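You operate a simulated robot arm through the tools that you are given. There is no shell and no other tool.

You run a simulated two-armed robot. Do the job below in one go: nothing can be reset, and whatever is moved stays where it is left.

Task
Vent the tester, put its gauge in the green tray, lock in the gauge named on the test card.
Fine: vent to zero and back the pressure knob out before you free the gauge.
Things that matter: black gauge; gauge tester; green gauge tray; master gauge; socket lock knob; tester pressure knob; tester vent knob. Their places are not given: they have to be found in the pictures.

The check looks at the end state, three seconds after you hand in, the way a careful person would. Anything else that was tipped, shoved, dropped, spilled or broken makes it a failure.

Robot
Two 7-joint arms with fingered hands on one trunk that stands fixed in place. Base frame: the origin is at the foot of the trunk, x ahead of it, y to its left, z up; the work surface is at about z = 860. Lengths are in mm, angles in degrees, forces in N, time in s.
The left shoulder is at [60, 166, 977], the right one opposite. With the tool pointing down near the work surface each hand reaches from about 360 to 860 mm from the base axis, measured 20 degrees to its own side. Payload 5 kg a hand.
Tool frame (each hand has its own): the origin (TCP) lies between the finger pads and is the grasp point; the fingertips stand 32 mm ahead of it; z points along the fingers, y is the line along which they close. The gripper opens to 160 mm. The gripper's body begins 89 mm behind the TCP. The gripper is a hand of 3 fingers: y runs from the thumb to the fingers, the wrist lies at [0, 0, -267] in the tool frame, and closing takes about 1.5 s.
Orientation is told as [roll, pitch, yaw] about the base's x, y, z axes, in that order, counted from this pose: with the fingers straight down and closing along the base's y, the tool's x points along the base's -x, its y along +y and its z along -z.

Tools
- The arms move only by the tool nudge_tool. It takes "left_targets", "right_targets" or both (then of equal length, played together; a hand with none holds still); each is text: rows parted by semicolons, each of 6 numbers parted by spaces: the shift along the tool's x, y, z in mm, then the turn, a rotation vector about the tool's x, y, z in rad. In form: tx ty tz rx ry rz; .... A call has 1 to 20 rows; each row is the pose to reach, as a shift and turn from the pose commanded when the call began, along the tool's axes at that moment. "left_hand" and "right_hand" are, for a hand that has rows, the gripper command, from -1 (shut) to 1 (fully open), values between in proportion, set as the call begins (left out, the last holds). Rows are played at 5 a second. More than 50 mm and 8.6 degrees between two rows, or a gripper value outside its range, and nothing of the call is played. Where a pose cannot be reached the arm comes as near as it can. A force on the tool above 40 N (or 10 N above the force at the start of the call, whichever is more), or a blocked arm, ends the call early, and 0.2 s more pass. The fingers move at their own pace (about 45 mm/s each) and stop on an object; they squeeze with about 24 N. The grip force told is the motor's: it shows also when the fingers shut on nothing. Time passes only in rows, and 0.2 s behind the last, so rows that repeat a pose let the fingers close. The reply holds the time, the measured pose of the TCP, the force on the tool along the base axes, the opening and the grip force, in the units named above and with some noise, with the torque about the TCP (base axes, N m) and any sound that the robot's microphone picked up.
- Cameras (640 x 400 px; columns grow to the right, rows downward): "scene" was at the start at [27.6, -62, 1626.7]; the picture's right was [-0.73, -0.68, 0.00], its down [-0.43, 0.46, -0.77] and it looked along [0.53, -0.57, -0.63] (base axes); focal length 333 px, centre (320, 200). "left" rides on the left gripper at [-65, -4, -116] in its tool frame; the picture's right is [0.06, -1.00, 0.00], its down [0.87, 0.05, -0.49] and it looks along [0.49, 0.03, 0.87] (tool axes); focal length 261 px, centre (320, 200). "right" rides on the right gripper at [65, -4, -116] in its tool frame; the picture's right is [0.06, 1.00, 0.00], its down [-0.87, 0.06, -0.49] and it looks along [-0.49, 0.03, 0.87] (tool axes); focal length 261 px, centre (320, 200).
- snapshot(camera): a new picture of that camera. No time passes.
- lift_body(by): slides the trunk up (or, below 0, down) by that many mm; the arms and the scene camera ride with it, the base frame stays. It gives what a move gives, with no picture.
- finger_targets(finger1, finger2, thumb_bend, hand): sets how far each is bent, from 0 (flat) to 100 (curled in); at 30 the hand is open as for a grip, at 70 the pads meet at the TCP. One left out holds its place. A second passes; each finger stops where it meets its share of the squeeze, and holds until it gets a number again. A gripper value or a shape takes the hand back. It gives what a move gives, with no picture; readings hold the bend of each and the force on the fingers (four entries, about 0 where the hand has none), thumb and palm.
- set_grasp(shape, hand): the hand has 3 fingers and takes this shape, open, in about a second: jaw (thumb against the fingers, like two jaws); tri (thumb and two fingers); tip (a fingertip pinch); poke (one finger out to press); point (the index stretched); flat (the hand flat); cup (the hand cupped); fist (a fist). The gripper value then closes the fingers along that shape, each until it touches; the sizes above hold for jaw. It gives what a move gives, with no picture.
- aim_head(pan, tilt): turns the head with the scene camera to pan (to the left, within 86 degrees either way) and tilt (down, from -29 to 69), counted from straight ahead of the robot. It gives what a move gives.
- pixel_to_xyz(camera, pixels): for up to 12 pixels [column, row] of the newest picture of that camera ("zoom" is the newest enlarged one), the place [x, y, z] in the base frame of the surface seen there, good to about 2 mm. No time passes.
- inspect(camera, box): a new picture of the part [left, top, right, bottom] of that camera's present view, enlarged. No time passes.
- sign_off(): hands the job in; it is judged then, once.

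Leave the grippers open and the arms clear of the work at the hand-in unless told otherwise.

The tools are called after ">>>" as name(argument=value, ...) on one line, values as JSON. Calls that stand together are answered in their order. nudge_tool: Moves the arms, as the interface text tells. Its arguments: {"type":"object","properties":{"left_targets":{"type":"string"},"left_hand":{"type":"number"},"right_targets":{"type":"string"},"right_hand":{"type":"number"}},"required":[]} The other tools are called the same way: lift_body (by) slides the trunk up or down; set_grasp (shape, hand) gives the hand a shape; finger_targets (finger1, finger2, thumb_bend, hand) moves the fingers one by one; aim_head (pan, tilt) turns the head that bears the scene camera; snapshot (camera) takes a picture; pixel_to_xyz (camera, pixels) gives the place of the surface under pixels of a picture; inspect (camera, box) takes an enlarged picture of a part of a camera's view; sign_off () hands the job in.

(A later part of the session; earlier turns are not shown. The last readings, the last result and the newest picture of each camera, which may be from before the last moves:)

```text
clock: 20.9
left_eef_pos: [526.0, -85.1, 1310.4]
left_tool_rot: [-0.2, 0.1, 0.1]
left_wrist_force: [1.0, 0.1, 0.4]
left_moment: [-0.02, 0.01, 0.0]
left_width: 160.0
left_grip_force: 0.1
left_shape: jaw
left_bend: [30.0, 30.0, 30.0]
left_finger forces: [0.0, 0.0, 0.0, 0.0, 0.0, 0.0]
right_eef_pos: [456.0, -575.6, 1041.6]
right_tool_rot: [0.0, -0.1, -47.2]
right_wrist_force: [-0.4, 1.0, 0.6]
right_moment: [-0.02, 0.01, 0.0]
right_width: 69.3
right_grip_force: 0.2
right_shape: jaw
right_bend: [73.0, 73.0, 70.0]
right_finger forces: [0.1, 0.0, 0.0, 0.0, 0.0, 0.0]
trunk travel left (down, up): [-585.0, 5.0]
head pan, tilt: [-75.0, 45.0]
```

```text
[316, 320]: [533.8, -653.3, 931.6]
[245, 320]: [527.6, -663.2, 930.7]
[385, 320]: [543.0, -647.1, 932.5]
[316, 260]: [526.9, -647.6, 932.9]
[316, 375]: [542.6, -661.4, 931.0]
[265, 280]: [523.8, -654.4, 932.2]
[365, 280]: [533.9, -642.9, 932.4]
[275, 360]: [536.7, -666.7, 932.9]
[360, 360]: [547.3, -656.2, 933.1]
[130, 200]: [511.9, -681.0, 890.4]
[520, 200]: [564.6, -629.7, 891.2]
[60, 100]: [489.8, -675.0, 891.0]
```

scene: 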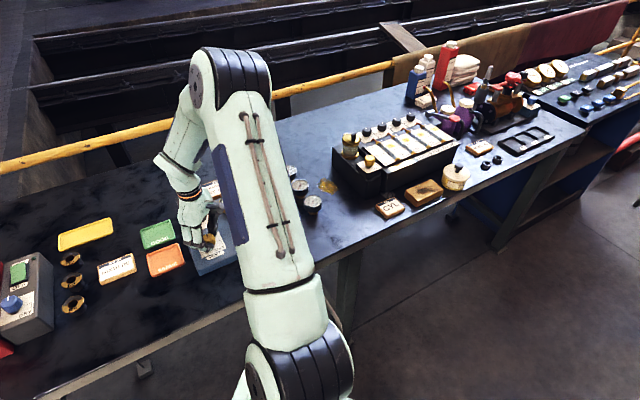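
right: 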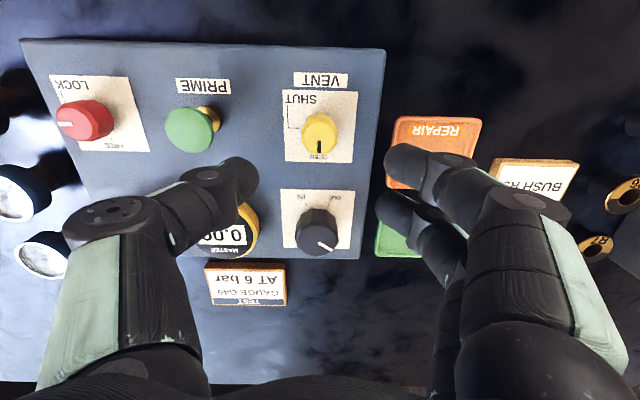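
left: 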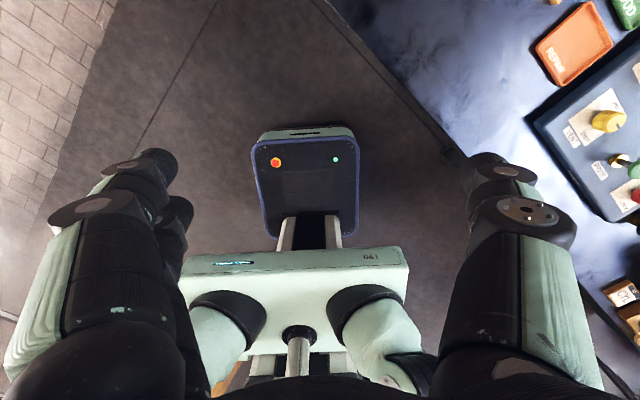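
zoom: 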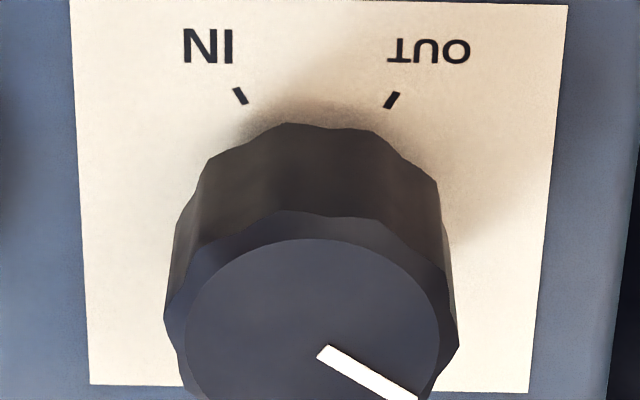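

The black knob's centre is roughly (537,-657), top z 932, about 46 mm across. Its pointer sits some 90 degrees from OUT. I'll go above it with the fingers at 85 mm and yaw -100, then re-measure.

>>> nudge_tool(right_targets="-16 1 0 0 0 0.13; -33 1 5 0 0 0.26; -49 2 10 0 0 0.39; -66 3 15 0 0 0.52; -82 3 20 0 0 0.65; -98 4 25 0 0 0.78; -114.8 4.6 25 0 0 0.92; -114.8 4.6 25 0 0 0.92", right_hand=0.06)

>>> inspect(camera="right", box=[256, 90, 384, 170])

>>> snapshot(camera="right")

```text
clock: 22.7
left_eef_pos: [523.8, -86.0, 1310.7]
left_tool_rot: [-0.2, 0.1, 0.1]
left_wrist_force: [0.5, -0.2, 0.0]
left_moment: [-0.06, 0.02, 0.01]
left_width: 159.9
left_grip_force: 0.0
left_shape: jaw
left_bend: [30.0, 30.0, 30.0]
left_finger forces: [0.1, 0.0, 0.0, 0.0, 0.1, 0.1]
right_eef_pos: [537.5, -658.1, 1019.1]
right_tool_rot: [0.0, 0.1, -99.8]
right_wrist_force: [0.6, -0.4, 0.2]
right_moment: [0.03, -0.04, -0.04]
right_width: 84.2
right_grip_force: 0.1
right_shape: jaw
right_bend: [72.0, 72.0, 70.0]
right_finger forces: [0.0, 0.1, 0.1, 0.1, 0.0, 0.1]
trunk travel left (down, up): [-585.0, 5.0]
head pan, tilt: [-75.0, 45.0]
```

```text
5.00 times, centred on (320, 130) of right
```

zoom: 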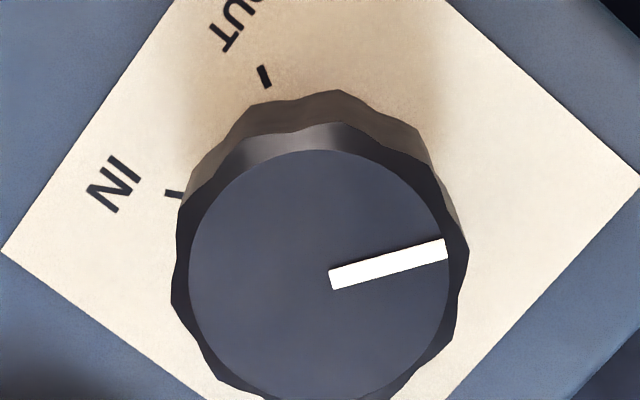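

```text
taken
```

right: 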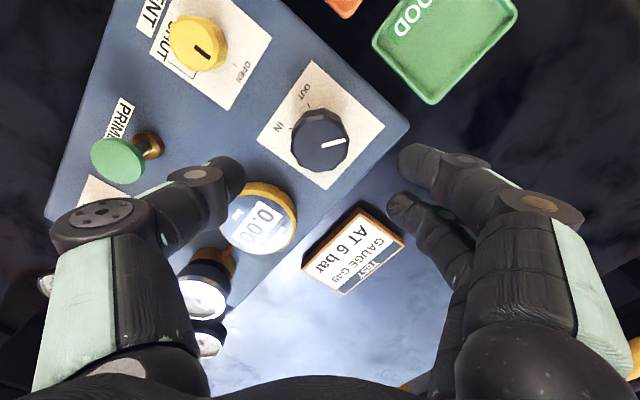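

I'll measure the top face of the black knob in this zoom, with its centre near (319,272).

>>> pixel_to_xyz(camera="zoom", pixels=[[319, 272], [200, 272], [438, 272], [319, 160], [319, 385], [240, 190], [400, 190], [240, 350], [400, 350], [330, 282], [447, 248], [560, 250]])

```text
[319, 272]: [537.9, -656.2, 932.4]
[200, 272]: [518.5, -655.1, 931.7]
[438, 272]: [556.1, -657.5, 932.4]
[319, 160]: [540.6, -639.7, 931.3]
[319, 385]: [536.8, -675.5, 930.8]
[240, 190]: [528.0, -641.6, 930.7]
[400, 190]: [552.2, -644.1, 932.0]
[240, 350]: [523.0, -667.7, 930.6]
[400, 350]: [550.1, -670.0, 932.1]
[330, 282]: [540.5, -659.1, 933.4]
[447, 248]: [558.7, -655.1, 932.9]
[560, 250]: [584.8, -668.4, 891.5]
```

Centre confirmed at (537.7,-656.9), and I'm within 2 mm of it. I'll go down to TCP z 935, then close.

>>> nudge_tool(right_targets="1.6 0 20 0 0 0; 1.6 0 40 0 0 0; 1.6 0 60 0 0 0; 1.6 0 76 0 0 0; 1.6 0 84 0 0 0; 1.6 0 84 0 0 0")

>>> nudge_tool(right_targets="0 0 0 0 0 0; 0 0 0 0 0 0; 0 0 0 0 0 0; 0 0 0 0 0 0; 0 0 0 0 0 0; 0 0 0 0 0 0", right_hand=-1)

>>> snapshot(camera="right")

```text
clock: 24.1
left_eef_pos: [524.6, -84.7, 1311.0]
left_tool_rot: [-0.1, 0.1, 0.1]
left_wrist_force: [-0.6, -0.7, -0.1]
left_moment: [-0.01, 0.0, 0.01]
left_width: 160.2
left_grip_force: 0.1
left_shape: jaw
left_bend: [30.0, 30.0, 30.0]
left_finger forces: [0.0, 0.1, 0.1, 0.0, 0.0, 0.0]
right_eef_pos: [538.5, -654.3, 933.6]
right_tool_rot: [0.0, 0.1, -99.7]
right_wrist_force: [0.2, -0.1, -0.2]
right_moment: [0.0, 0.0, -0.02]
right_width: 84.1
right_grip_force: 0.0
right_shape: jaw
right_bend: [72.0, 72.0, 70.0]
right_finger forces: [0.0, 0.0, 0.0, 0.1, 0.1, 0.1]
trunk travel left (down, up): [-585.0, 5.0]
head pan, tilt: [-75.0, 45.0]
```

```text
clock: 25.5
left_eef_pos: [524.3, -84.9, 1312.1]
left_tool_rot: [0.0, 0.1, 0.2]
left_wrist_force: [-0.4, -0.2, 0.3]
left_moment: [-0.01, -0.03, -0.01]
left_width: 159.9
left_grip_force: 0.1
left_shape: jaw
left_bend: [30.0, 30.0, 30.0]
left_finger forces: [0.0, 0.0, 0.1, 0.0, 0.0, 0.0]
right_eef_pos: [539.5, -654.8, 933.2]
right_tool_rot: [0.0, 0.1, -99.7]
right_wrist_force: [-0.6, 1.3, -1.8]
right_moment: [0.04, -0.02, -0.02]
right_width: 37.9
right_grip_force: 24.1
right_shape: jaw
right_bend: [73.0, 73.0, 70.0]
right_finger forces: [9.7, 11.0, 0.0, 0.1, 21.3, 0.0]
trunk travel left (down, up): [-585.0, 5.0]
head pan, tilt: [-75.0, 45.0]
```

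```text
taken
```

right: 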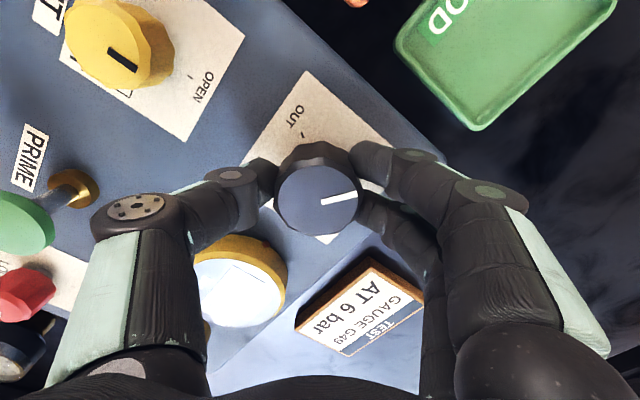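

The knob is held centrally. Now I'll turn it counterclockwise toward OUT, about 86 degrees first.

>>> nudge_tool(right_targets="0 0 0 0 0 -0.125; 0 0 0 0 0 -0.25; -0.5 -0.2 0 0 0 -0.375; -0.5 -0.2 0 0 0 -0.5; -1 -0.4 0 0 0 -0.625; -1 -0.4 0 0 0 -0.75; -1 -0.4 0 0 0 -0.875; -1 -0.4 0 0 0 -1.0; -1 -0.4 0 0 0 -1.125; -1 -0.4 0 0 0 -1.25; -1 -0.4 0 0 0 -1.375; -1 -0.4 0 0 0 -1.5; -1 -0.4 0 0 0 -1.5")

>>> snapshot(camera="right")

```text
clock: 28.3
left_eef_pos: [522.6, -84.9, 1311.2]
left_tool_rot: [-0.1, -0.1, 0.2]
left_wrist_force: [1.1, 0.0, 0.1]
left_moment: [-0.01, -0.01, -0.01]
left_width: 160.3
left_grip_force: 0.1
left_shape: jaw
left_bend: [30.0, 30.0, 30.0]
left_finger forces: [0.0, 0.0, 0.0, 0.0, 0.0, 0.1]
right_eef_pos: [536.3, -656.1, 933.6]
right_tool_rot: [0.2, 0.3, -13.6]
right_wrist_force: [-26.8, 9.0, -8.6]
right_moment: [0.26, 0.52, -0.01]
right_width: 37.6
right_grip_force: 24.0
right_shape: jaw
right_bend: [73.0, 73.0, 70.0]
right_finger forces: [18.1, 9.3, 0.1, 0.0, 22.3, 0.1]
trunk travel left (down, up): [-585.0, 5.0]
head pan, tilt: [-75.0, 45.0]
```

```text
taken
```

right: 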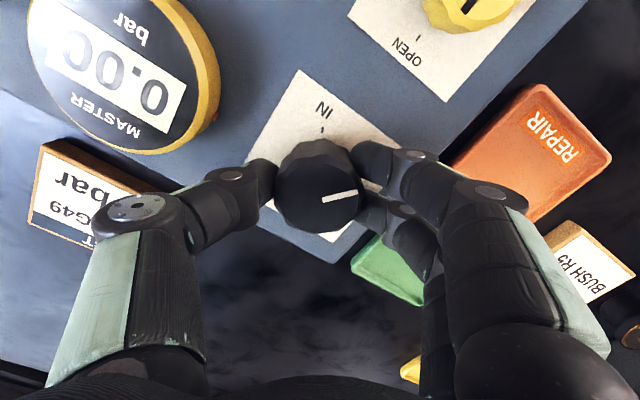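

The pointer has kept its place relative to the hand, so the knob has turned about 86 degrees. I'll relieve the side load with a small -x shift and turn the last bit to the OUT stop.

>>> nudge_tool(right_targets="2 -0.5 0 0 0 0; 3.5 -0.8 0 0 0 -0.06; 3.5 -0.8 0 0 0 -0.12; 3.5 -0.8 0 0 0 -0.16; 3.5 -0.8 0 0 0 -0.16")

>>> snapshot(camera="right")

```text
clock: 29.5
left_eef_pos: [524.5, -86.2, 1310.5]
left_tool_rot: [0.0, 0.0, 0.1]
left_wrist_force: [-0.4, 0.4, 0.7]
left_moment: [-0.01, -0.01, 0.01]
left_width: 160.1
left_grip_force: 0.0
left_shape: jaw
left_bend: [30.0, 30.0, 30.0]
left_finger forces: [0.1, 0.0, 0.0, 0.0, 0.0, 0.0]
right_eef_pos: [534.7, -657.2, 933.0]
right_tool_rot: [0.1, -0.1, -4.4]
right_wrist_force: [-11.9, 1.2, -6.4]
right_moment: [0.08, 0.27, 0.0]
right_width: 37.4
right_grip_force: 24.3
right_shape: jaw
right_bend: [73.0, 73.0, 70.0]
right_finger forces: [12.9, 11.1, 0.1, 0.0, 22.9, 0.0]
trunk travel left (down, up): [-585.0, 5.0]
head pan, tilt: [-75.0, 45.0]
```

```text
taken
```

right: 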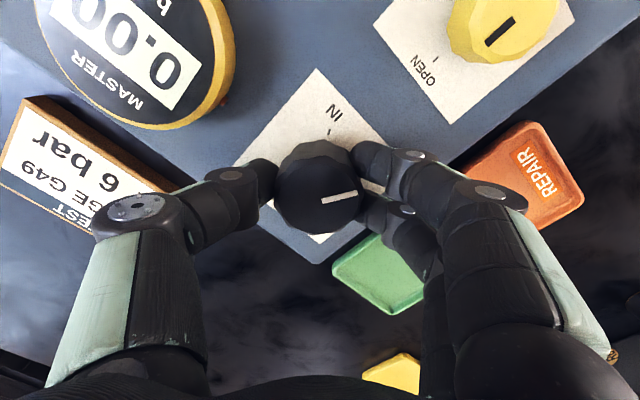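

No end-stop torque yet. I'll go on a little further and watch the torque.

>>> nudge_tool(right_targets="1.5 0 0 0 0 -0.06; 2.5 0 0 0 0 -0.12; 2.5 0 0 0 0 -0.18; 2.5 0 0 0 0 -0.18")

>>> snapshot(camera="right")

```text
clock: 30.5
left_eef_pos: [523.8, -84.7, 1310.2]
left_tool_rot: [0.0, 0.1, 0.1]
left_wrist_force: [-0.3, 1.0, -0.8]
left_moment: [0.05, -0.02, -0.02]
left_width: 160.0
left_grip_force: 0.1
left_shape: jaw
left_bend: [30.0, 30.0, 30.0]
left_finger forces: [0.0, 0.0, 0.0, 0.0, 0.0, 0.0]
right_eef_pos: [532.6, -656.7, 934.6]
right_tool_rot: [0.0, -0.2, 5.8]
right_wrist_force: [-0.5, -4.8, 1.8]
right_moment: [-0.08, -0.03, -0.92]
right_width: 37.0
right_grip_force: 23.8
right_shape: jaw
right_bend: [73.0, 73.0, 70.0]
right_finger forces: [8.3, 16.5, 0.0, 0.0, 27.1, 0.0]
trunk travel left (down, up): [-585.0, 5.0]
head pan, tilt: [-75.0, 45.0]
```

```text
taken
```

right: 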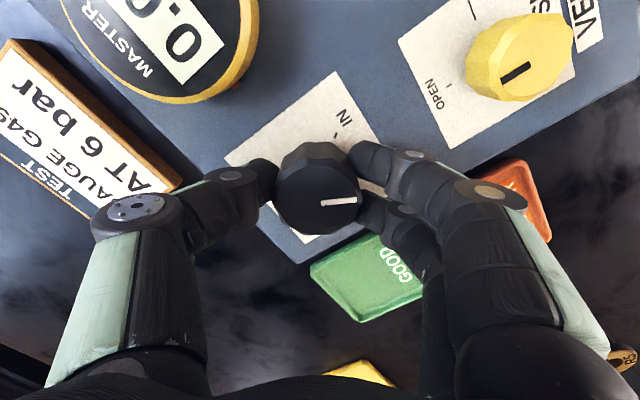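

The torque has risen to -0.92 N m, so the knob is at its OUT stop. I'll ease back a touch, release and rise, then look at the pointer.

>>> nudge_tool(right_targets="0 0 0 0 0 0.05; 0 0 0 0 0 0.05; 0 0 0 0 0 0.05; 0 0 0 0 0 0.05; 0 0 0 0 0 0.05", right_hand=0.06)

>>> nudge_tool(right_targets="0 0 -30 0 0 0.1; 0 0 -70 0 0 0.22; 0 0 -110 0 0 0.35; 0 0 -110 0 0 0.48; 0 0 -110 0 0 0.61; 0 0 -110 0 0 0.74; 0 0 -110 0 0 0.87; 0 0 -110 0 0 0.87")

>>> snapshot(camera="right")

>>> inspect(camera="right", box=[256, 110, 384, 190])

```text
clock: 31.7
left_eef_pos: [525.5, -84.1, 1311.1]
left_tool_rot: [-0.1, 0.1, 0.2]
left_wrist_force: [0.4, -0.6, -0.3]
left_moment: [0.0, 0.01, 0.0]
left_width: 159.9
left_grip_force: 0.0
left_shape: jaw
left_bend: [30.0, 30.0, 30.0]
left_finger forces: [0.1, 0.0, 0.0, 0.0, 0.0, 0.0]
right_eef_pos: [531.0, -656.4, 933.5]
right_tool_rot: [0.1, 0.0, 2.9]
right_wrist_force: [1.1, -0.9, 0.1]
right_moment: [0.0, -0.01, 0.01]
right_width: 84.3
right_grip_force: 0.1
right_shape: jaw
right_bend: [72.0, 72.0, 70.0]
right_finger forces: [0.1, 0.0, 0.0, 0.0, 0.0, 0.1]
trunk travel left (down, up): [-585.0, 5.0]
head pan, tilt: [-75.0, 45.0]
```

```text
clock: 33.5
left_eef_pos: [525.2, -85.7, 1310.7]
left_tool_rot: [-0.1, 0.1, 0.2]
left_wrist_force: [0.6, 0.0, -0.4]
left_moment: [-0.03, -0.05, 0.05]
left_width: 160.1
left_grip_force: 0.1
left_shape: jaw
left_bend: [30.0, 30.0, 30.0]
left_finger forces: [0.0, 0.0, 0.0, 0.0, 0.0, 0.1]
right_eef_pos: [531.3, -656.1, 1041.9]
right_tool_rot: [0.0, 0.1, -47.1]
right_wrist_force: [-0.8, 1.0, 0.3]
right_moment: [0.04, 0.01, 0.01]
right_width: 84.4
right_grip_force: 0.0
right_shape: jaw
right_bend: [72.0, 72.0, 70.0]
right_finger forces: [0.0, 0.0, 0.0, 0.0, 0.0, 0.0]
trunk travel left (down, up): [-585.0, 5.0]
head pan, tilt: [-75.0, 45.0]
```

```text
taken
```

right: 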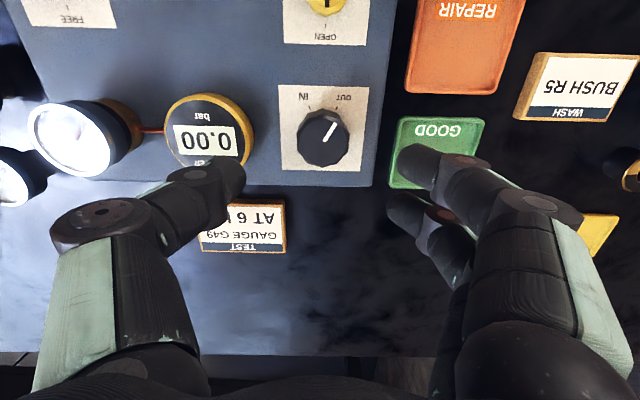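

```text
5.00 times, centred on (320, 150) of right
```

zoom: 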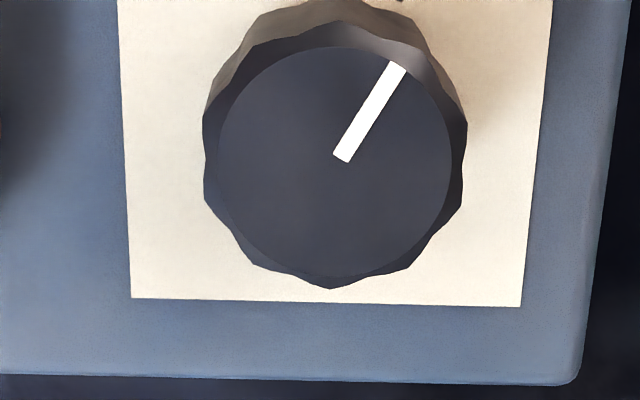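

The pressure knob's pointer is on OUT, the vent is on OPEN, and the master reads 0.00. Now to the red lock knob. I'll move above it at about (300,-725) with the fingers at 70 mm and yaw -100.

>>> nudge_tool(right_targets="13 -27 0 0 0 0.115; 27 -54 0 0 0 0.23; 40 -81 0 0 0 0.345; 53 -108 0 0 0 0.46; 67 -135 0 0 0 0.575; 80 -162 0 0 0 0.69; 93 -189 10 0 0 0.805; 106.8 -216.2 20 0 0 0.92; 106.8 -216.2 20 0 0 0.92", right_hand=-0.125)

>>> snapshot(camera="right")

>>> snapshot(camera="scene")

```text
clock: 35.5
left_eef_pos: [525.3, -84.9, 1311.2]
left_tool_rot: [-0.1, -0.1, 0.1]
left_wrist_force: [0.1, 0.1, 0.2]
left_moment: [-0.05, -0.01, 0.01]
left_width: 159.7
left_grip_force: 0.0
left_shape: jaw
left_bend: [30.0, 30.0, 30.0]
left_finger forces: [0.0, 0.1, 0.0, 0.0, 0.0, 0.0]
right_eef_pos: [301.1, -722.4, 1021.6]
right_tool_rot: [0.0, -0.1, -99.8]
right_wrist_force: [-0.5, 0.3, 0.7]
right_moment: [-0.01, -0.03, 0.03]
right_width: 70.7
right_grip_force: 0.1
right_shape: jaw
right_bend: [73.0, 73.0, 70.0]
right_finger forces: [0.1, 0.0, 0.0, 0.1, 0.0, 0.0]
trunk travel left (down, up): [-585.0, 5.0]
head pan, tilt: [-75.0, 45.0]
```

```text
taken
```

right: 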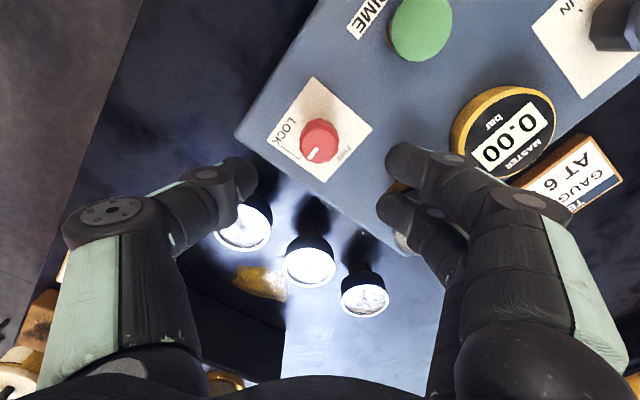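

```text
taken
```

scene: 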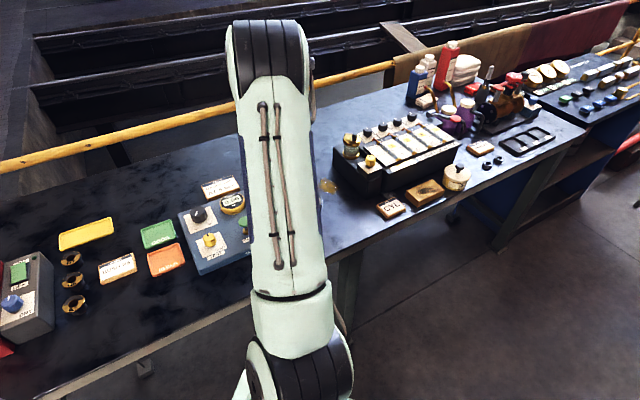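

The red knob is at (319,140), and the fingers are clear of the gauges in plan. I'll zoom in to find its centre.

>>> inspect(camera="right", box=[272, 110, 368, 170])

>>> pixel_to_xyz(camera="zoom", pixels=[[320, 205], [215, 205], [425, 205], [320, 120], [320, 300], [250, 140], [390, 140], [250, 280], [390, 280], [520, 150], [100, 150], [320, 330]])

```text
6.67 times, centred on (320, 140) of right
```

zoom: 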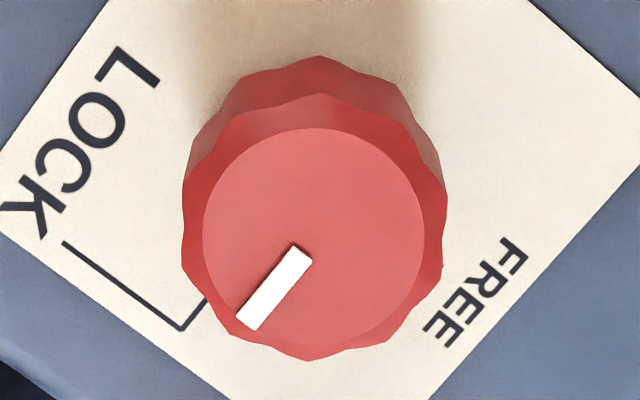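

```text
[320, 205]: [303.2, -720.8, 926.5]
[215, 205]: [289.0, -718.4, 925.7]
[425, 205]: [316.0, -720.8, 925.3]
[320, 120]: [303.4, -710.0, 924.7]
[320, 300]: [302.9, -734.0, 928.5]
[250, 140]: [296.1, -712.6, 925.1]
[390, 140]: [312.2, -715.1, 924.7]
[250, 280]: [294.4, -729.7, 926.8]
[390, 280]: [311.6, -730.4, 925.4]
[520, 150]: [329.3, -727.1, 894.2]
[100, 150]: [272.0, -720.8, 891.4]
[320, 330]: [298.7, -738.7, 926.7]
```

The red knob's centre is (301.5,-725.0), top z 926. I'll correct by -2.3 mm in tool x and go down to z 931.

>>> nudge_tool(right_targets="-2.3 -0.4 20 0 0 0; -2.3 -0.4 40 0 0 0; -2.3 -0.4 60 0 0 0; -2.3 -0.4 80 0 0 0; -2.3 -0.4 90 0 0 0; -2.3 -0.4 90 0 0 0; -2.3 -0.4 90 0 0 0")

>>> snapshot(camera="right")

```text
clock: 37.1
left_eef_pos: [524.6, -83.9, 1310.7]
left_tool_rot: [-0.1, 0.1, 0.1]
left_wrist_force: [0.4, 0.9, -0.1]
left_moment: [-0.01, -0.01, -0.02]
left_width: 159.9
left_grip_force: 0.0
left_shape: jaw
left_bend: [30.0, 30.0, 30.0]
left_finger forces: [0.0, 0.1, 0.1, 0.0, 0.1, 0.0]
right_eef_pos: [299.9, -727.1, 934.2]
right_tool_rot: [0.1, 0.1, -99.6]
right_wrist_force: [0.6, -0.1, -0.5]
right_moment: [0.05, -0.03, -0.03]
right_width: 70.4
right_grip_force: 0.0
right_shape: jaw
right_bend: [73.0, 73.0, 70.0]
right_finger forces: [0.0, 0.1, 0.0, 0.1, 0.0, 0.0]
trunk travel left (down, up): [-585.0, 5.0]
head pan, tilt: [-75.0, 45.0]
```

```text
taken
```

right: 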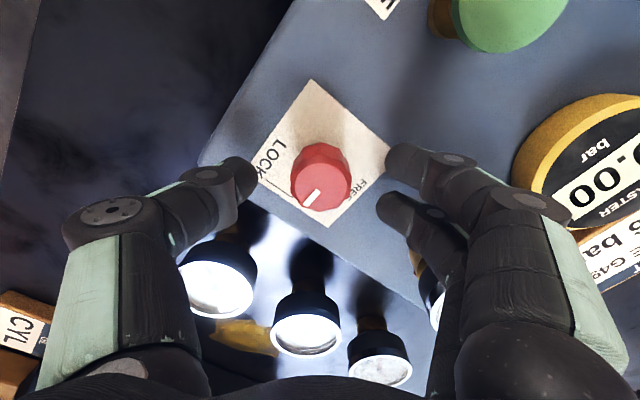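

I'll zoom to check the centring at this height.

>>> inspect(camera="right", box=[272, 145, 368, 205])

>>> pixel_to_xyz(camera="zoom", pixels=[[325, 270], [200, 270], [450, 270], [325, 190], [325, 350], [330, 300], [260, 220], [400, 220], [260, 330], [400, 330]])

```text
6.67 times, centred on (320, 175) of right
```

zoom: 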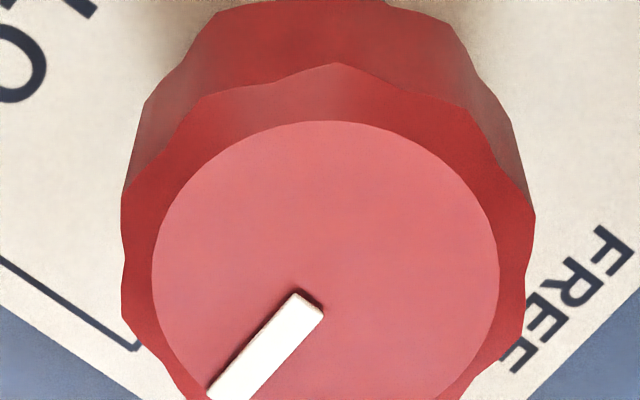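

```text
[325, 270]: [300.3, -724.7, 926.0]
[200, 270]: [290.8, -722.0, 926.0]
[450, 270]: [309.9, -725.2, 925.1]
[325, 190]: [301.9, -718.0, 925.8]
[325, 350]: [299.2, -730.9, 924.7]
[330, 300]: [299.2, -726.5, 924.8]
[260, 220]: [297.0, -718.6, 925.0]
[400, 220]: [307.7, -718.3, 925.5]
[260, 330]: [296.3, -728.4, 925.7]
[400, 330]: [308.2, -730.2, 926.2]
```

I'm about 2 mm off in tool x. I'll correct that and close on the knob.

>>> nudge_tool(right_targets="2.2 0.4 1 0 0 0; 2.2 0.4 1 0 0 0; 2.2 0.4 1 0 0 0; 2.2 0.4 1 0 0 0; 2.2 0.4 1 0 0 0; 2.2 0.4 1 0 0 0; 2.2 0.4 1 0 0 0", right_hand=-1)

```text
clock: 38.7
left_eef_pos: [525.3, -84.6, 1311.3]
left_tool_rot: [0.0, 0.1, 0.1]
left_wrist_force: [0.1, 0.4, -0.2]
left_moment: [-0.02, -0.03, -0.02]
left_width: 160.0
left_grip_force: 0.1
left_shape: jaw
left_bend: [30.0, 30.0, 30.0]
left_finger forces: [0.0, 0.0, 0.0, 0.1, 0.0, 0.0]
right_eef_pos: [300.3, -724.7, 933.8]
right_tool_rot: [0.0, 0.1, -99.7]
right_wrist_force: [-0.4, 0.8, -3.5]
right_moment: [0.01, -0.05, 0.02]
right_width: 23.3
right_grip_force: 24.4
right_shape: jaw
right_bend: [72.0, 72.0, 70.0]
right_finger forces: [10.6, 9.5, 0.0, 0.1, 21.6, 0.0]
trunk travel left (down, up): [-585.0, 5.0]
head pan, tilt: [-75.0, 45.0]
```

The grip is even on both sides. I'll turn it counterclockwise toward FREE, the first 60 degrees, and check the forces.

>>> nudge_tool(right_targets="0 0 0 0 0 -0.13; 0 0 0 0 0 -0.26; 0 0 0 0 0 -0.39; 0 0 0 0 0 -0.52; 0 0 0 0 0 -0.65; 0 0 0 0 0 -0.78; 0 0 0 0 0 -0.91; 0 0 0 0 0 -1.05; 0 0 0 0 0 -1.05")

>>> snapshot(camera="right")

```text
clock: 40.7
left_eef_pos: [525.7, -84.4, 1311.0]
left_tool_rot: [-0.1, 0.1, 0.1]
left_wrist_force: [-0.3, 0.4, 0.4]
left_moment: [-0.01, -0.05, 0.0]
left_width: 159.8
left_grip_force: 0.0
left_shape: jaw
left_bend: [30.0, 30.0, 30.0]
left_finger forces: [0.1, 0.1, 0.0, 0.0, 0.0, 0.0]
right_eef_pos: [300.4, -725.5, 933.1]
right_tool_rot: [-0.1, 0.0, -39.4]
right_wrist_force: [-2.3, 2.3, 6.2]
right_moment: [0.04, 0.03, -0.04]
right_width: 23.3
right_grip_force: 24.1
right_shape: jaw
right_bend: [72.0, 72.0, 70.0]
right_finger forces: [12.5, 10.3, 0.0, 0.1, 23.5, 0.0]
trunk travel left (down, up): [-585.0, 5.0]
head pan, tilt: [-75.0, 45.0]
```

```text
taken
```

right: 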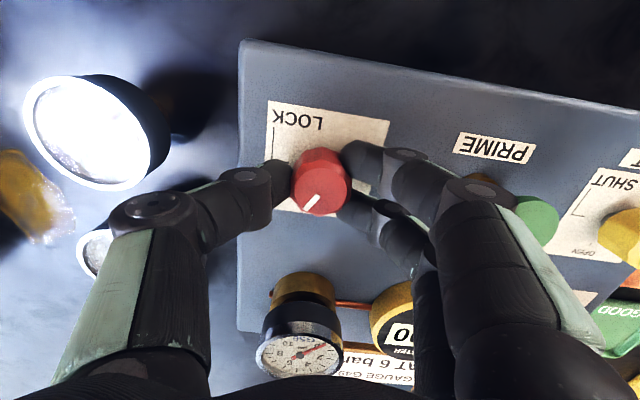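

The forces are low and the knob follows the hand. I'll go on for the last 30 degrees to the FREE stop.

>>> nudge_tool(right_targets="0 0 0 0 0 -0.13; 0 0 0 0 0 -0.26; 0 0 0 0 0 -0.39; 0 0 0 0 0 -0.52; 0 0 0 0 0 -0.58; 0 0 0 0 0 -0.58")

>>> snapshot(camera="right")

```text
clock: 42.1
left_eef_pos: [524.8, -86.4, 1310.6]
left_tool_rot: [-0.1, 0.0, 0.1]
left_wrist_force: [0.7, 0.4, 0.3]
left_moment: [0.0, 0.01, -0.03]
left_width: 159.7
left_grip_force: 0.0
left_shape: jaw
left_bend: [30.0, 30.0, 30.0]
left_finger forces: [0.0, 0.0, 0.0, 0.0, 0.0, 0.0]
right_eef_pos: [299.8, -725.5, 932.4]
right_tool_rot: [0.0, 0.0, -6.2]
right_wrist_force: [-0.5, -0.1, 5.4]
right_moment: [0.0, -0.02, -0.28]
right_width: 23.4
right_grip_force: 23.7
right_shape: jaw
right_bend: [72.0, 72.0, 70.0]
right_finger forces: [10.1, 15.0, 0.0, 0.0, 22.0, 0.0]
trunk travel left (down, up): [-585.0, 5.0]
head pan, tilt: [-75.0, 45.0]
```

```text
taken
```

right: 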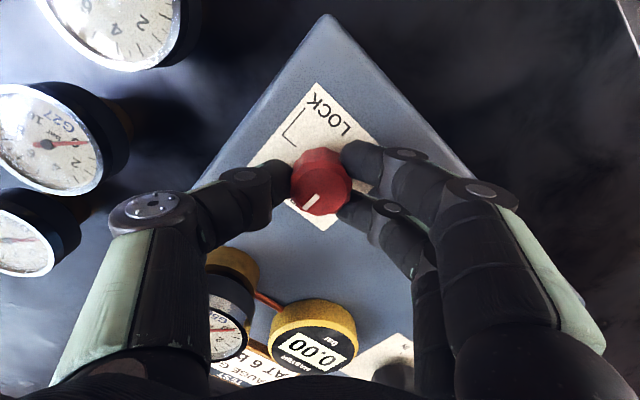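

A stop torque has begun at a total turn of 93 degrees. I'll release, rise and check.

>>> nudge_tool(right_targets="0 0 0 0 0 0.03; 0 0 0 0 0 0.03; 0 0 0 0 0 0.03; 0 0 0 0 0 0.03; 0 0 0 0 0 0.03", right_hand=-0.125)

>>> nudge_tool(right_targets="0 0 -30 0 0 0.1; 0 0 -70 0 0 0.22; 0 0 -110 0 0 0.35; 0 0 -140 0 0 0.48; 0 0 -160 0 0 0.61; 0 0 -160 0 0 0.72; 0 0 -160 0 0 0.72")

>>> snapshot(camera="right")

>>> inspect(camera="right", box=[256, 110, 384, 190])

```text
clock: 43.3
left_eef_pos: [526.2, -84.5, 1310.6]
left_tool_rot: [-0.1, 0.1, 0.1]
left_wrist_force: [-0.3, 0.3, 1.2]
left_moment: [0.01, 0.03, -0.01]
left_width: 160.1
left_grip_force: 0.1
left_shape: jaw
left_bend: [30.0, 30.0, 30.0]
left_finger forces: [0.1, 0.1, 0.1, 0.0, 0.0, 0.0]
right_eef_pos: [299.7, -725.2, 931.5]
right_tool_rot: [0.1, 0.0, -8.0]
right_wrist_force: [-0.4, -0.5, -0.1]
right_moment: [-0.01, 0.03, 0.03]
right_width: 69.4
right_grip_force: 0.1
right_shape: jaw
right_bend: [73.0, 73.0, 70.0]
right_finger forces: [0.0, 0.0, 0.0, 0.0, 0.0, 0.0]
trunk travel left (down, up): [-585.0, 5.0]
head pan, tilt: [-75.0, 45.0]
```

```text
clock: 44.9
left_eef_pos: [524.8, -85.7, 1311.4]
left_tool_rot: [-0.1, 0.1, 0.1]
left_wrist_force: [0.1, -0.1, 0.1]
left_moment: [-0.02, 0.0, -0.02]
left_width: 159.8
left_grip_force: 0.0
left_shape: jaw
left_bend: [30.0, 30.0, 30.0]
left_finger forces: [0.0, 0.0, 0.0, 0.1, 0.1, 0.1]
right_eef_pos: [301.6, -726.0, 1092.7]
right_tool_rot: [0.1, 0.0, -49.5]
right_wrist_force: [0.3, -0.3, -1.2]
right_moment: [-0.03, 0.0, 0.01]
right_width: 69.4
right_grip_force: 0.2
right_shape: jaw
right_bend: [73.0, 73.0, 70.0]
right_finger forces: [0.0, 0.0, 0.0, 0.1, 0.1, 0.0]
trunk travel left (down, up): [-585.0, 5.0]
head pan, tilt: [-75.0, 45.0]
```

```text
taken
```

right: 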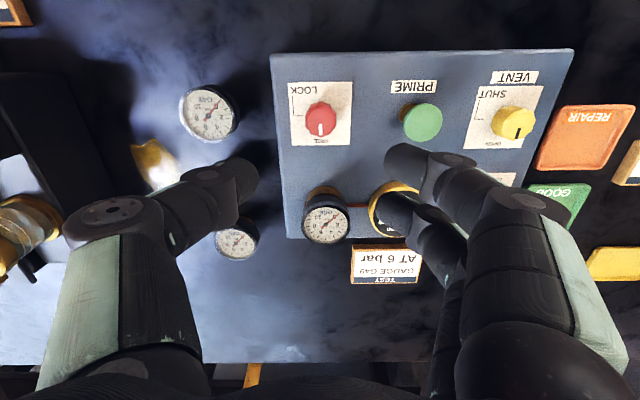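

```text
5.00 times, centred on (320, 150) of right
```

zoom: 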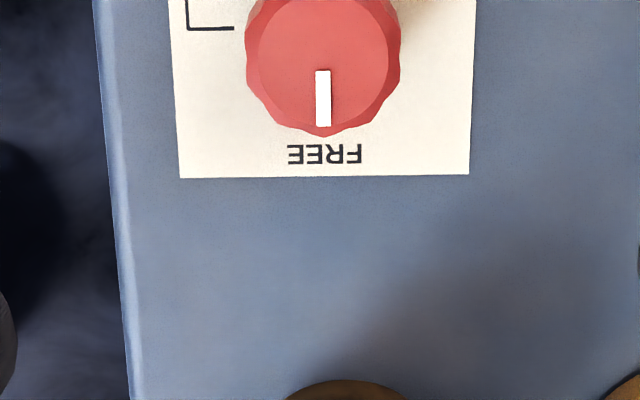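

The lock knob points at FREE. Now I'll study the socketed gauge G56 at (325,217) and G49 at (209,112) to learn their shapes before gripping.

>>> inspect(camera="right", box=[285, 170, 381, 250])

>>> pixel_to_xyz(camera="zoom", pixels=[[270, 280], [180, 280], [370, 280], [270, 215], [270, 355], [200, 160], [270, 130], [300, 105], [250, 180], [340, 190], [450, 150], [150, 110]])

>>> inspect(camera="right", box=[160, 70, 256, 150])

>>> pixel_to_xyz(camera="zoom", pixels=[[310, 200], [175, 200], [460, 200], [310, 90], [310, 320], [490, 250], [520, 200], [480, 130], [400, 60], [560, 300], [150, 330], [500, 300]])

```text
5.00 times, centred on (333, 210) of right
```

zoom: 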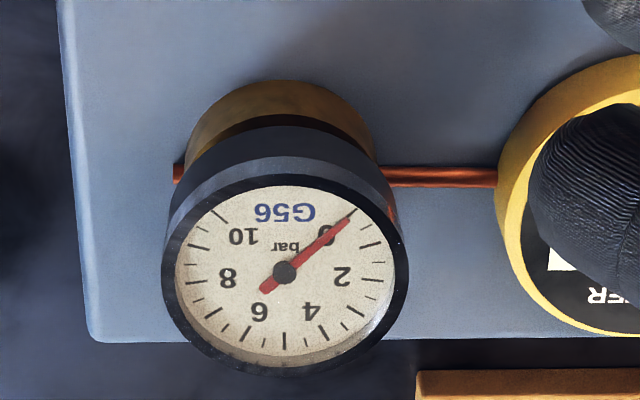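

```text
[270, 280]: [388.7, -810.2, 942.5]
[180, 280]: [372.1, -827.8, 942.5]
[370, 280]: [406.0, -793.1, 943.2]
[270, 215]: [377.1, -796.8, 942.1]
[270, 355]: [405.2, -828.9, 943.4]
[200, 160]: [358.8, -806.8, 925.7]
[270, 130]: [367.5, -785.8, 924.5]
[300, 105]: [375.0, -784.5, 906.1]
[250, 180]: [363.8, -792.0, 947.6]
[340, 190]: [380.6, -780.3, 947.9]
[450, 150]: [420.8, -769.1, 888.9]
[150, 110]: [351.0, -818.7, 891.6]
```

```text
5.00 times, centred on (208, 110) of right
```

zoom: 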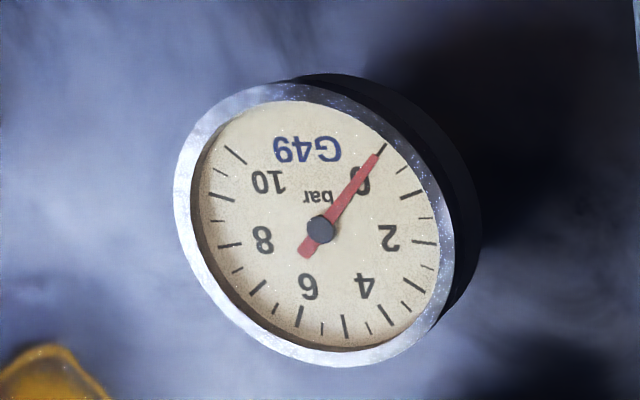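

```text
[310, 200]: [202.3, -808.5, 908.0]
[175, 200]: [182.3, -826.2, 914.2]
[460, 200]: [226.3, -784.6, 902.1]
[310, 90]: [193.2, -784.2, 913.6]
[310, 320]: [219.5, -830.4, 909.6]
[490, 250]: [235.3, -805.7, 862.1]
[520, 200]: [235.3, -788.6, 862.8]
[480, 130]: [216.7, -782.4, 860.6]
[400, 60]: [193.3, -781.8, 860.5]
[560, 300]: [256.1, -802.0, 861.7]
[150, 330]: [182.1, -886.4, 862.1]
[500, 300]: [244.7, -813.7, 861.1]
```

G56 has a black body about 62 mm across. Its rim top is at z 947 and the body's underside at about z 923, over a brass socket, and its centre is near (390,-806). I'll move above it with the fingers opened to 100 mm. At yaw -100 the fingers miss the copper tube.

>>> nudge_tool(right_targets="-17 2 0 0 0 0.125; -34 4 0 0 0 0.25; -51 6 5 0 0 0.375; -68 9 10 0 0 0.5; -85 11 20 0 0 0.625; -102 13 30 0 0 0.75; -118.2 15.3 35 0 0 0.88; -118.2 15.3 35 0 0 0.88", right_hand=0.25)

>>> snapshot(camera="right")

>>> inspect(camera="right", box=[240, 90, 400, 190])

```text
clock: 46.7
left_eef_pos: [524.5, -84.8, 1312.1]
left_tool_rot: [-0.1, -0.1, 0.1]
left_wrist_force: [0.0, 0.2, -0.1]
left_moment: [-0.02, -0.02, 0.01]
left_width: 159.8
left_grip_force: 0.2
left_shape: jaw
left_bend: [30.0, 30.0, 30.0]
left_finger forces: [0.1, 0.0, 0.0, 0.0, 0.1, 0.0]
right_eef_pos: [389.0, -806.6, 1056.3]
right_tool_rot: [-0.1, -0.1, -99.8]
right_wrist_force: [0.2, 0.0, 0.5]
right_moment: [-0.01, 0.02, -0.01]
right_width: 99.7
right_grip_force: 0.0
right_shape: jaw
right_bend: [71.0, 71.0, 69.0]
right_finger forces: [0.0, 0.0, 0.0, 0.0, 0.0, 0.0]
trunk travel left (down, up): [-585.0, 5.0]
head pan, tilt: [-75.0, 45.0]
```

```text
taken
```

right: 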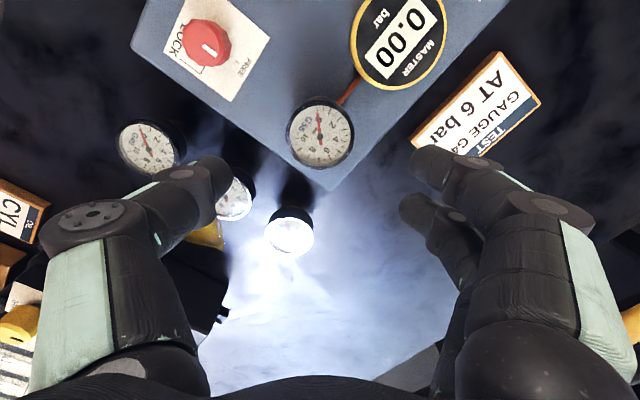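

```text
4.00 times, centred on (320, 140) of right
```

zoom: 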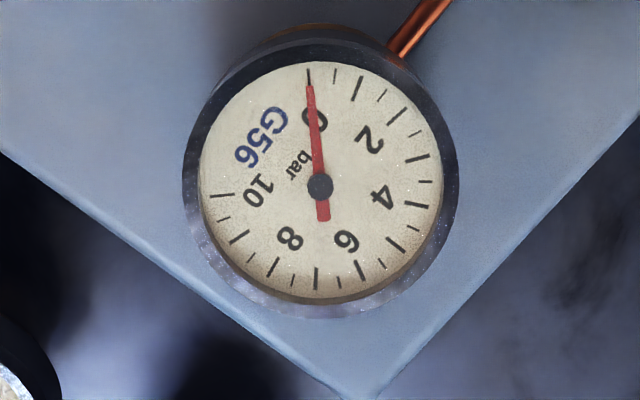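

The gauge is nearly centred between the fingers, its rim centre at zoom (320,181). I'll measure it.

>>> pixel_to_xyz(camera="zoom", pixels=[[321, 200], [215, 181], [428, 181], [321, 80], [321, 285], [190, 181], [452, 181], [321, 50], [321, 312], [415, 40], [250, 110], [390, 250]])

```text
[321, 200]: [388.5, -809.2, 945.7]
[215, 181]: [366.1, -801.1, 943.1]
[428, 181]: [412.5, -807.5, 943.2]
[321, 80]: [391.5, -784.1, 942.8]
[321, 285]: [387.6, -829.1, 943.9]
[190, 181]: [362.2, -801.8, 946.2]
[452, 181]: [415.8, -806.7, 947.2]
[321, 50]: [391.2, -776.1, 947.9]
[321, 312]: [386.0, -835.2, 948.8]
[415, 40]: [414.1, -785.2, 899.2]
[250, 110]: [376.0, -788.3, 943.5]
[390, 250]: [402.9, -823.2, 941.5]
```

Centre is (388.9,-805.2). I'll shift 2 mm in tool x and go down to TCP z 948, which puts the fingertips near z 916, just under the body.

>>> nudge_tool(right_targets="2.2 0 25 0 0 0; 2.2 0 50 0 0 0; 2.2 0 75 0 0 0; 2.2 0 95 0 0 0; 2.2 0 108 0 0 0; 2.2 0 108 0 0 0; 2.2 0 108 0 0 0")

>>> snapshot(camera="right")

>>> snapshot(camera="scene")

```text
clock: 48.3
left_eef_pos: [523.5, -85.6, 1310.4]
left_tool_rot: [-0.2, 0.1, 0.1]
left_wrist_force: [0.1, -1.2, 0.6]
left_moment: [-0.02, 0.01, -0.02]
left_width: 159.7
left_grip_force: 0.0
left_shape: jaw
left_bend: [30.0, 30.0, 30.0]
left_finger forces: [0.0, 0.1, 0.0, 0.0, 0.0, 0.1]
right_eef_pos: [389.4, -804.3, 946.2]
right_tool_rot: [0.1, 0.1, -99.8]
right_wrist_force: [-0.1, -0.1, 0.2]
right_moment: [0.02, -0.02, -0.02]
right_width: 99.9
right_grip_force: 0.0
right_shape: jaw
right_bend: [71.0, 71.0, 69.0]
right_finger forces: [0.0, 0.1, 0.0, 0.1, 0.0, 0.0]
trunk travel left (down, up): [-585.0, 5.0]
head pan, tilt: [-75.0, 45.0]
```

```text
taken
```

right: 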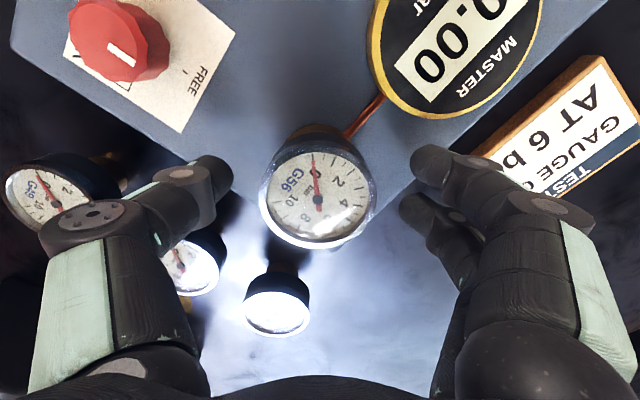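

```text
taken
```

scene: 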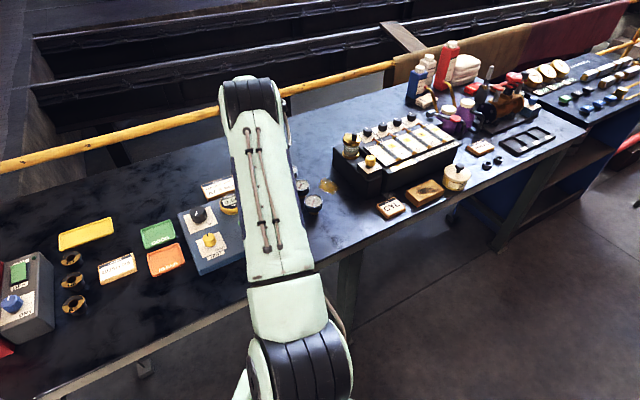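

The gauge stands midway between the thumb at (215,180) and the fingers at (435,165), and nothing touches. I'll close gently.

>>> nudge_tool(right_targets="0 0 0 0 0 0; 0 0 0 0 0 0; 0 0 0 0 0 0; 0 0 0 0 0 0; 0 0 0 0 0 0; 0 0 0 0 0 0; 0 0 0 0 0 0", right_hand=-1)

>>> snapshot(camera="right")

```text
clock: 49.9
left_eef_pos: [525.3, -85.6, 1310.7]
left_tool_rot: [0.0, 0.1, 0.2]
left_wrist_force: [-0.3, 0.8, 0.1]
left_moment: [-0.01, 0.01, 0.04]
left_width: 160.0
left_grip_force: 0.0
left_shape: jaw
left_bend: [30.0, 30.0, 30.0]
left_finger forces: [0.0, 0.1, 0.1, 0.0, 0.1, 0.0]
right_eef_pos: [390.1, -805.0, 946.0]
right_tool_rot: [0.0, 0.1, -99.7]
right_wrist_force: [0.0, 0.7, -0.3]
right_moment: [0.01, -0.03, 0.02]
right_width: 50.2
right_grip_force: 24.2
right_shape: jaw
right_bend: [73.0, 73.0, 70.0]
right_finger forces: [10.6, 10.8, 0.0, 0.0, 21.6, 0.0]
trunk travel left (down, up): [-585.0, 5.0]
head pan, tilt: [-75.0, 45.0]
```

```text
taken
```

right: 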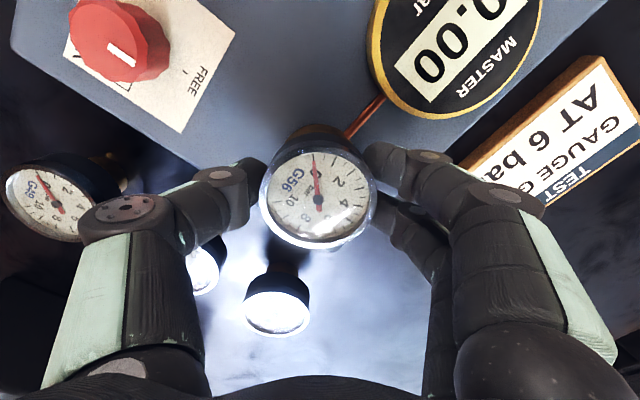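

The gauge is held with balanced forces. I'll lift it straight up slowly and watch the vertical force.

>>> nudge_tool(right_targets="0 0 -5 0 0 0; 0 0 -10 0 0 0; 0 0 -16 0 0 0; 0 0 -24 0 0 0; 0 0 -32 0 0 0; 0 0 -40 0 0 0; 0 0 -40 0 0 0")

>>> snapshot(camera="right")

```text
clock: 51.5
left_eef_pos: [523.8, -85.4, 1310.3]
left_tool_rot: [0.0, 0.1, 0.1]
left_wrist_force: [0.1, -0.5, -0.7]
left_moment: [-0.03, 0.01, -0.04]
left_width: 159.7
left_grip_force: 0.0
left_shape: jaw
left_bend: [30.0, 30.0, 30.0]
left_finger forces: [0.0, 0.0, 0.1, 0.0, 0.0, 0.0]
right_eef_pos: [391.1, -804.9, 987.4]
right_tool_rot: [0.0, 0.1, -99.6]
right_wrist_force: [-0.9, -0.4, -1.6]
right_moment: [0.05, 0.03, 0.0]
right_width: 50.1
right_grip_force: 24.1
right_shape: jaw
right_bend: [73.0, 73.0, 70.0]
right_finger forces: [10.6, 10.9, 0.0, 0.0, 21.6, 0.0]
trunk travel left (down, up): [-585.0, 5.0]
head pan, tilt: [-75.0, 45.0]
```

```text
taken
```

right: 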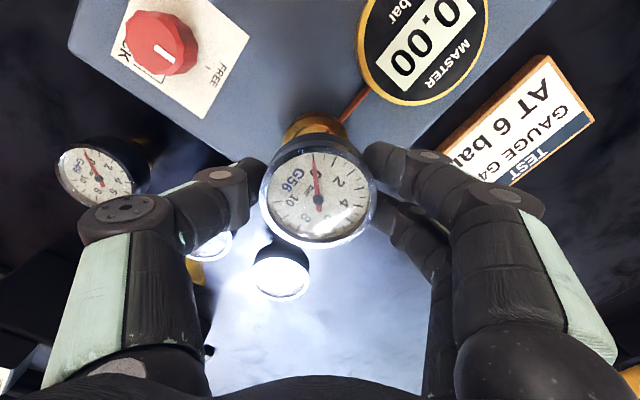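

The gauge came free with the hand (about 1.6 N of weight). I'll raise it another 70 mm, then measure the green tray in the scene view.

>>> nudge_tool(right_targets="0 0 -20 0 0 0; 0 0 -45 0 0 0; 0 0 -70 0 0 0; 0 0 -70 0 0 0")

>>> snapshot(camera="right")

>>> inspect(camera="scene", box=[125, 205, 205, 285])

```text
clock: 52.5
left_eef_pos: [525.2, -86.8, 1310.9]
left_tool_rot: [0.1, 0.1, 0.2]
left_wrist_force: [-0.2, -0.1, 0.6]
left_moment: [0.0, 0.02, 0.03]
left_width: 160.0
left_grip_force: 0.1
left_shape: jaw
left_bend: [30.0, 30.0, 30.0]
left_finger forces: [0.1, 0.0, 0.0, 0.0, 0.1, 0.1]
right_eef_pos: [389.6, -804.9, 1056.8]
right_tool_rot: [0.0, 0.1, -99.8]
right_wrist_force: [0.1, -0.4, -1.7]
right_moment: [0.0, 0.02, -0.01]
right_width: 50.0
right_grip_force: 23.9
right_shape: jaw
right_bend: [73.0, 73.0, 70.0]
right_finger forces: [10.8, 10.9, 0.0, 0.0, 21.6, 0.0]
trunk travel left (down, up): [-585.0, 5.0]
head pan, tilt: [-75.0, 45.0]
```

```text
taken
```

right: 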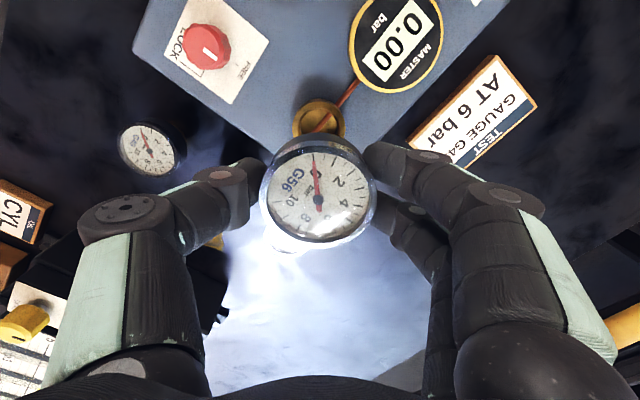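

```text
5.00 times, centred on (165, 245) of scene
```

zoom: 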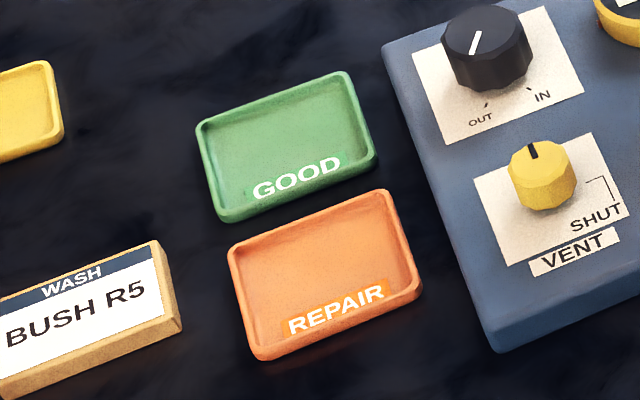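

The socket is now empty and the scene shows the black knob on OUT. I'll measure the green tray's corners in this zoom: inner floor about (210,130), (345,85), (365,165), (228,210), centre (288,148).

>>> pixel_to_xyz(camera="zoom", pixels=[[288, 148], [200, 127], [345, 74], [374, 155], [222, 217], [225, 140], [335, 98], [350, 150], [240, 195], [270, 100], [300, 188], [210, 165]])

```text
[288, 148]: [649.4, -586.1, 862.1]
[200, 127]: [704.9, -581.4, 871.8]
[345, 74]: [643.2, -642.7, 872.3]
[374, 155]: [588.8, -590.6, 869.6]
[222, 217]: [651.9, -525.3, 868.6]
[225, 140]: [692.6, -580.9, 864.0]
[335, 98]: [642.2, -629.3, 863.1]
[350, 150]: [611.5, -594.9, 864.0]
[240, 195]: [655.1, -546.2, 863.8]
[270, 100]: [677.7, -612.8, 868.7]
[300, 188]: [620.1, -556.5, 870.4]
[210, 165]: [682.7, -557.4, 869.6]
```

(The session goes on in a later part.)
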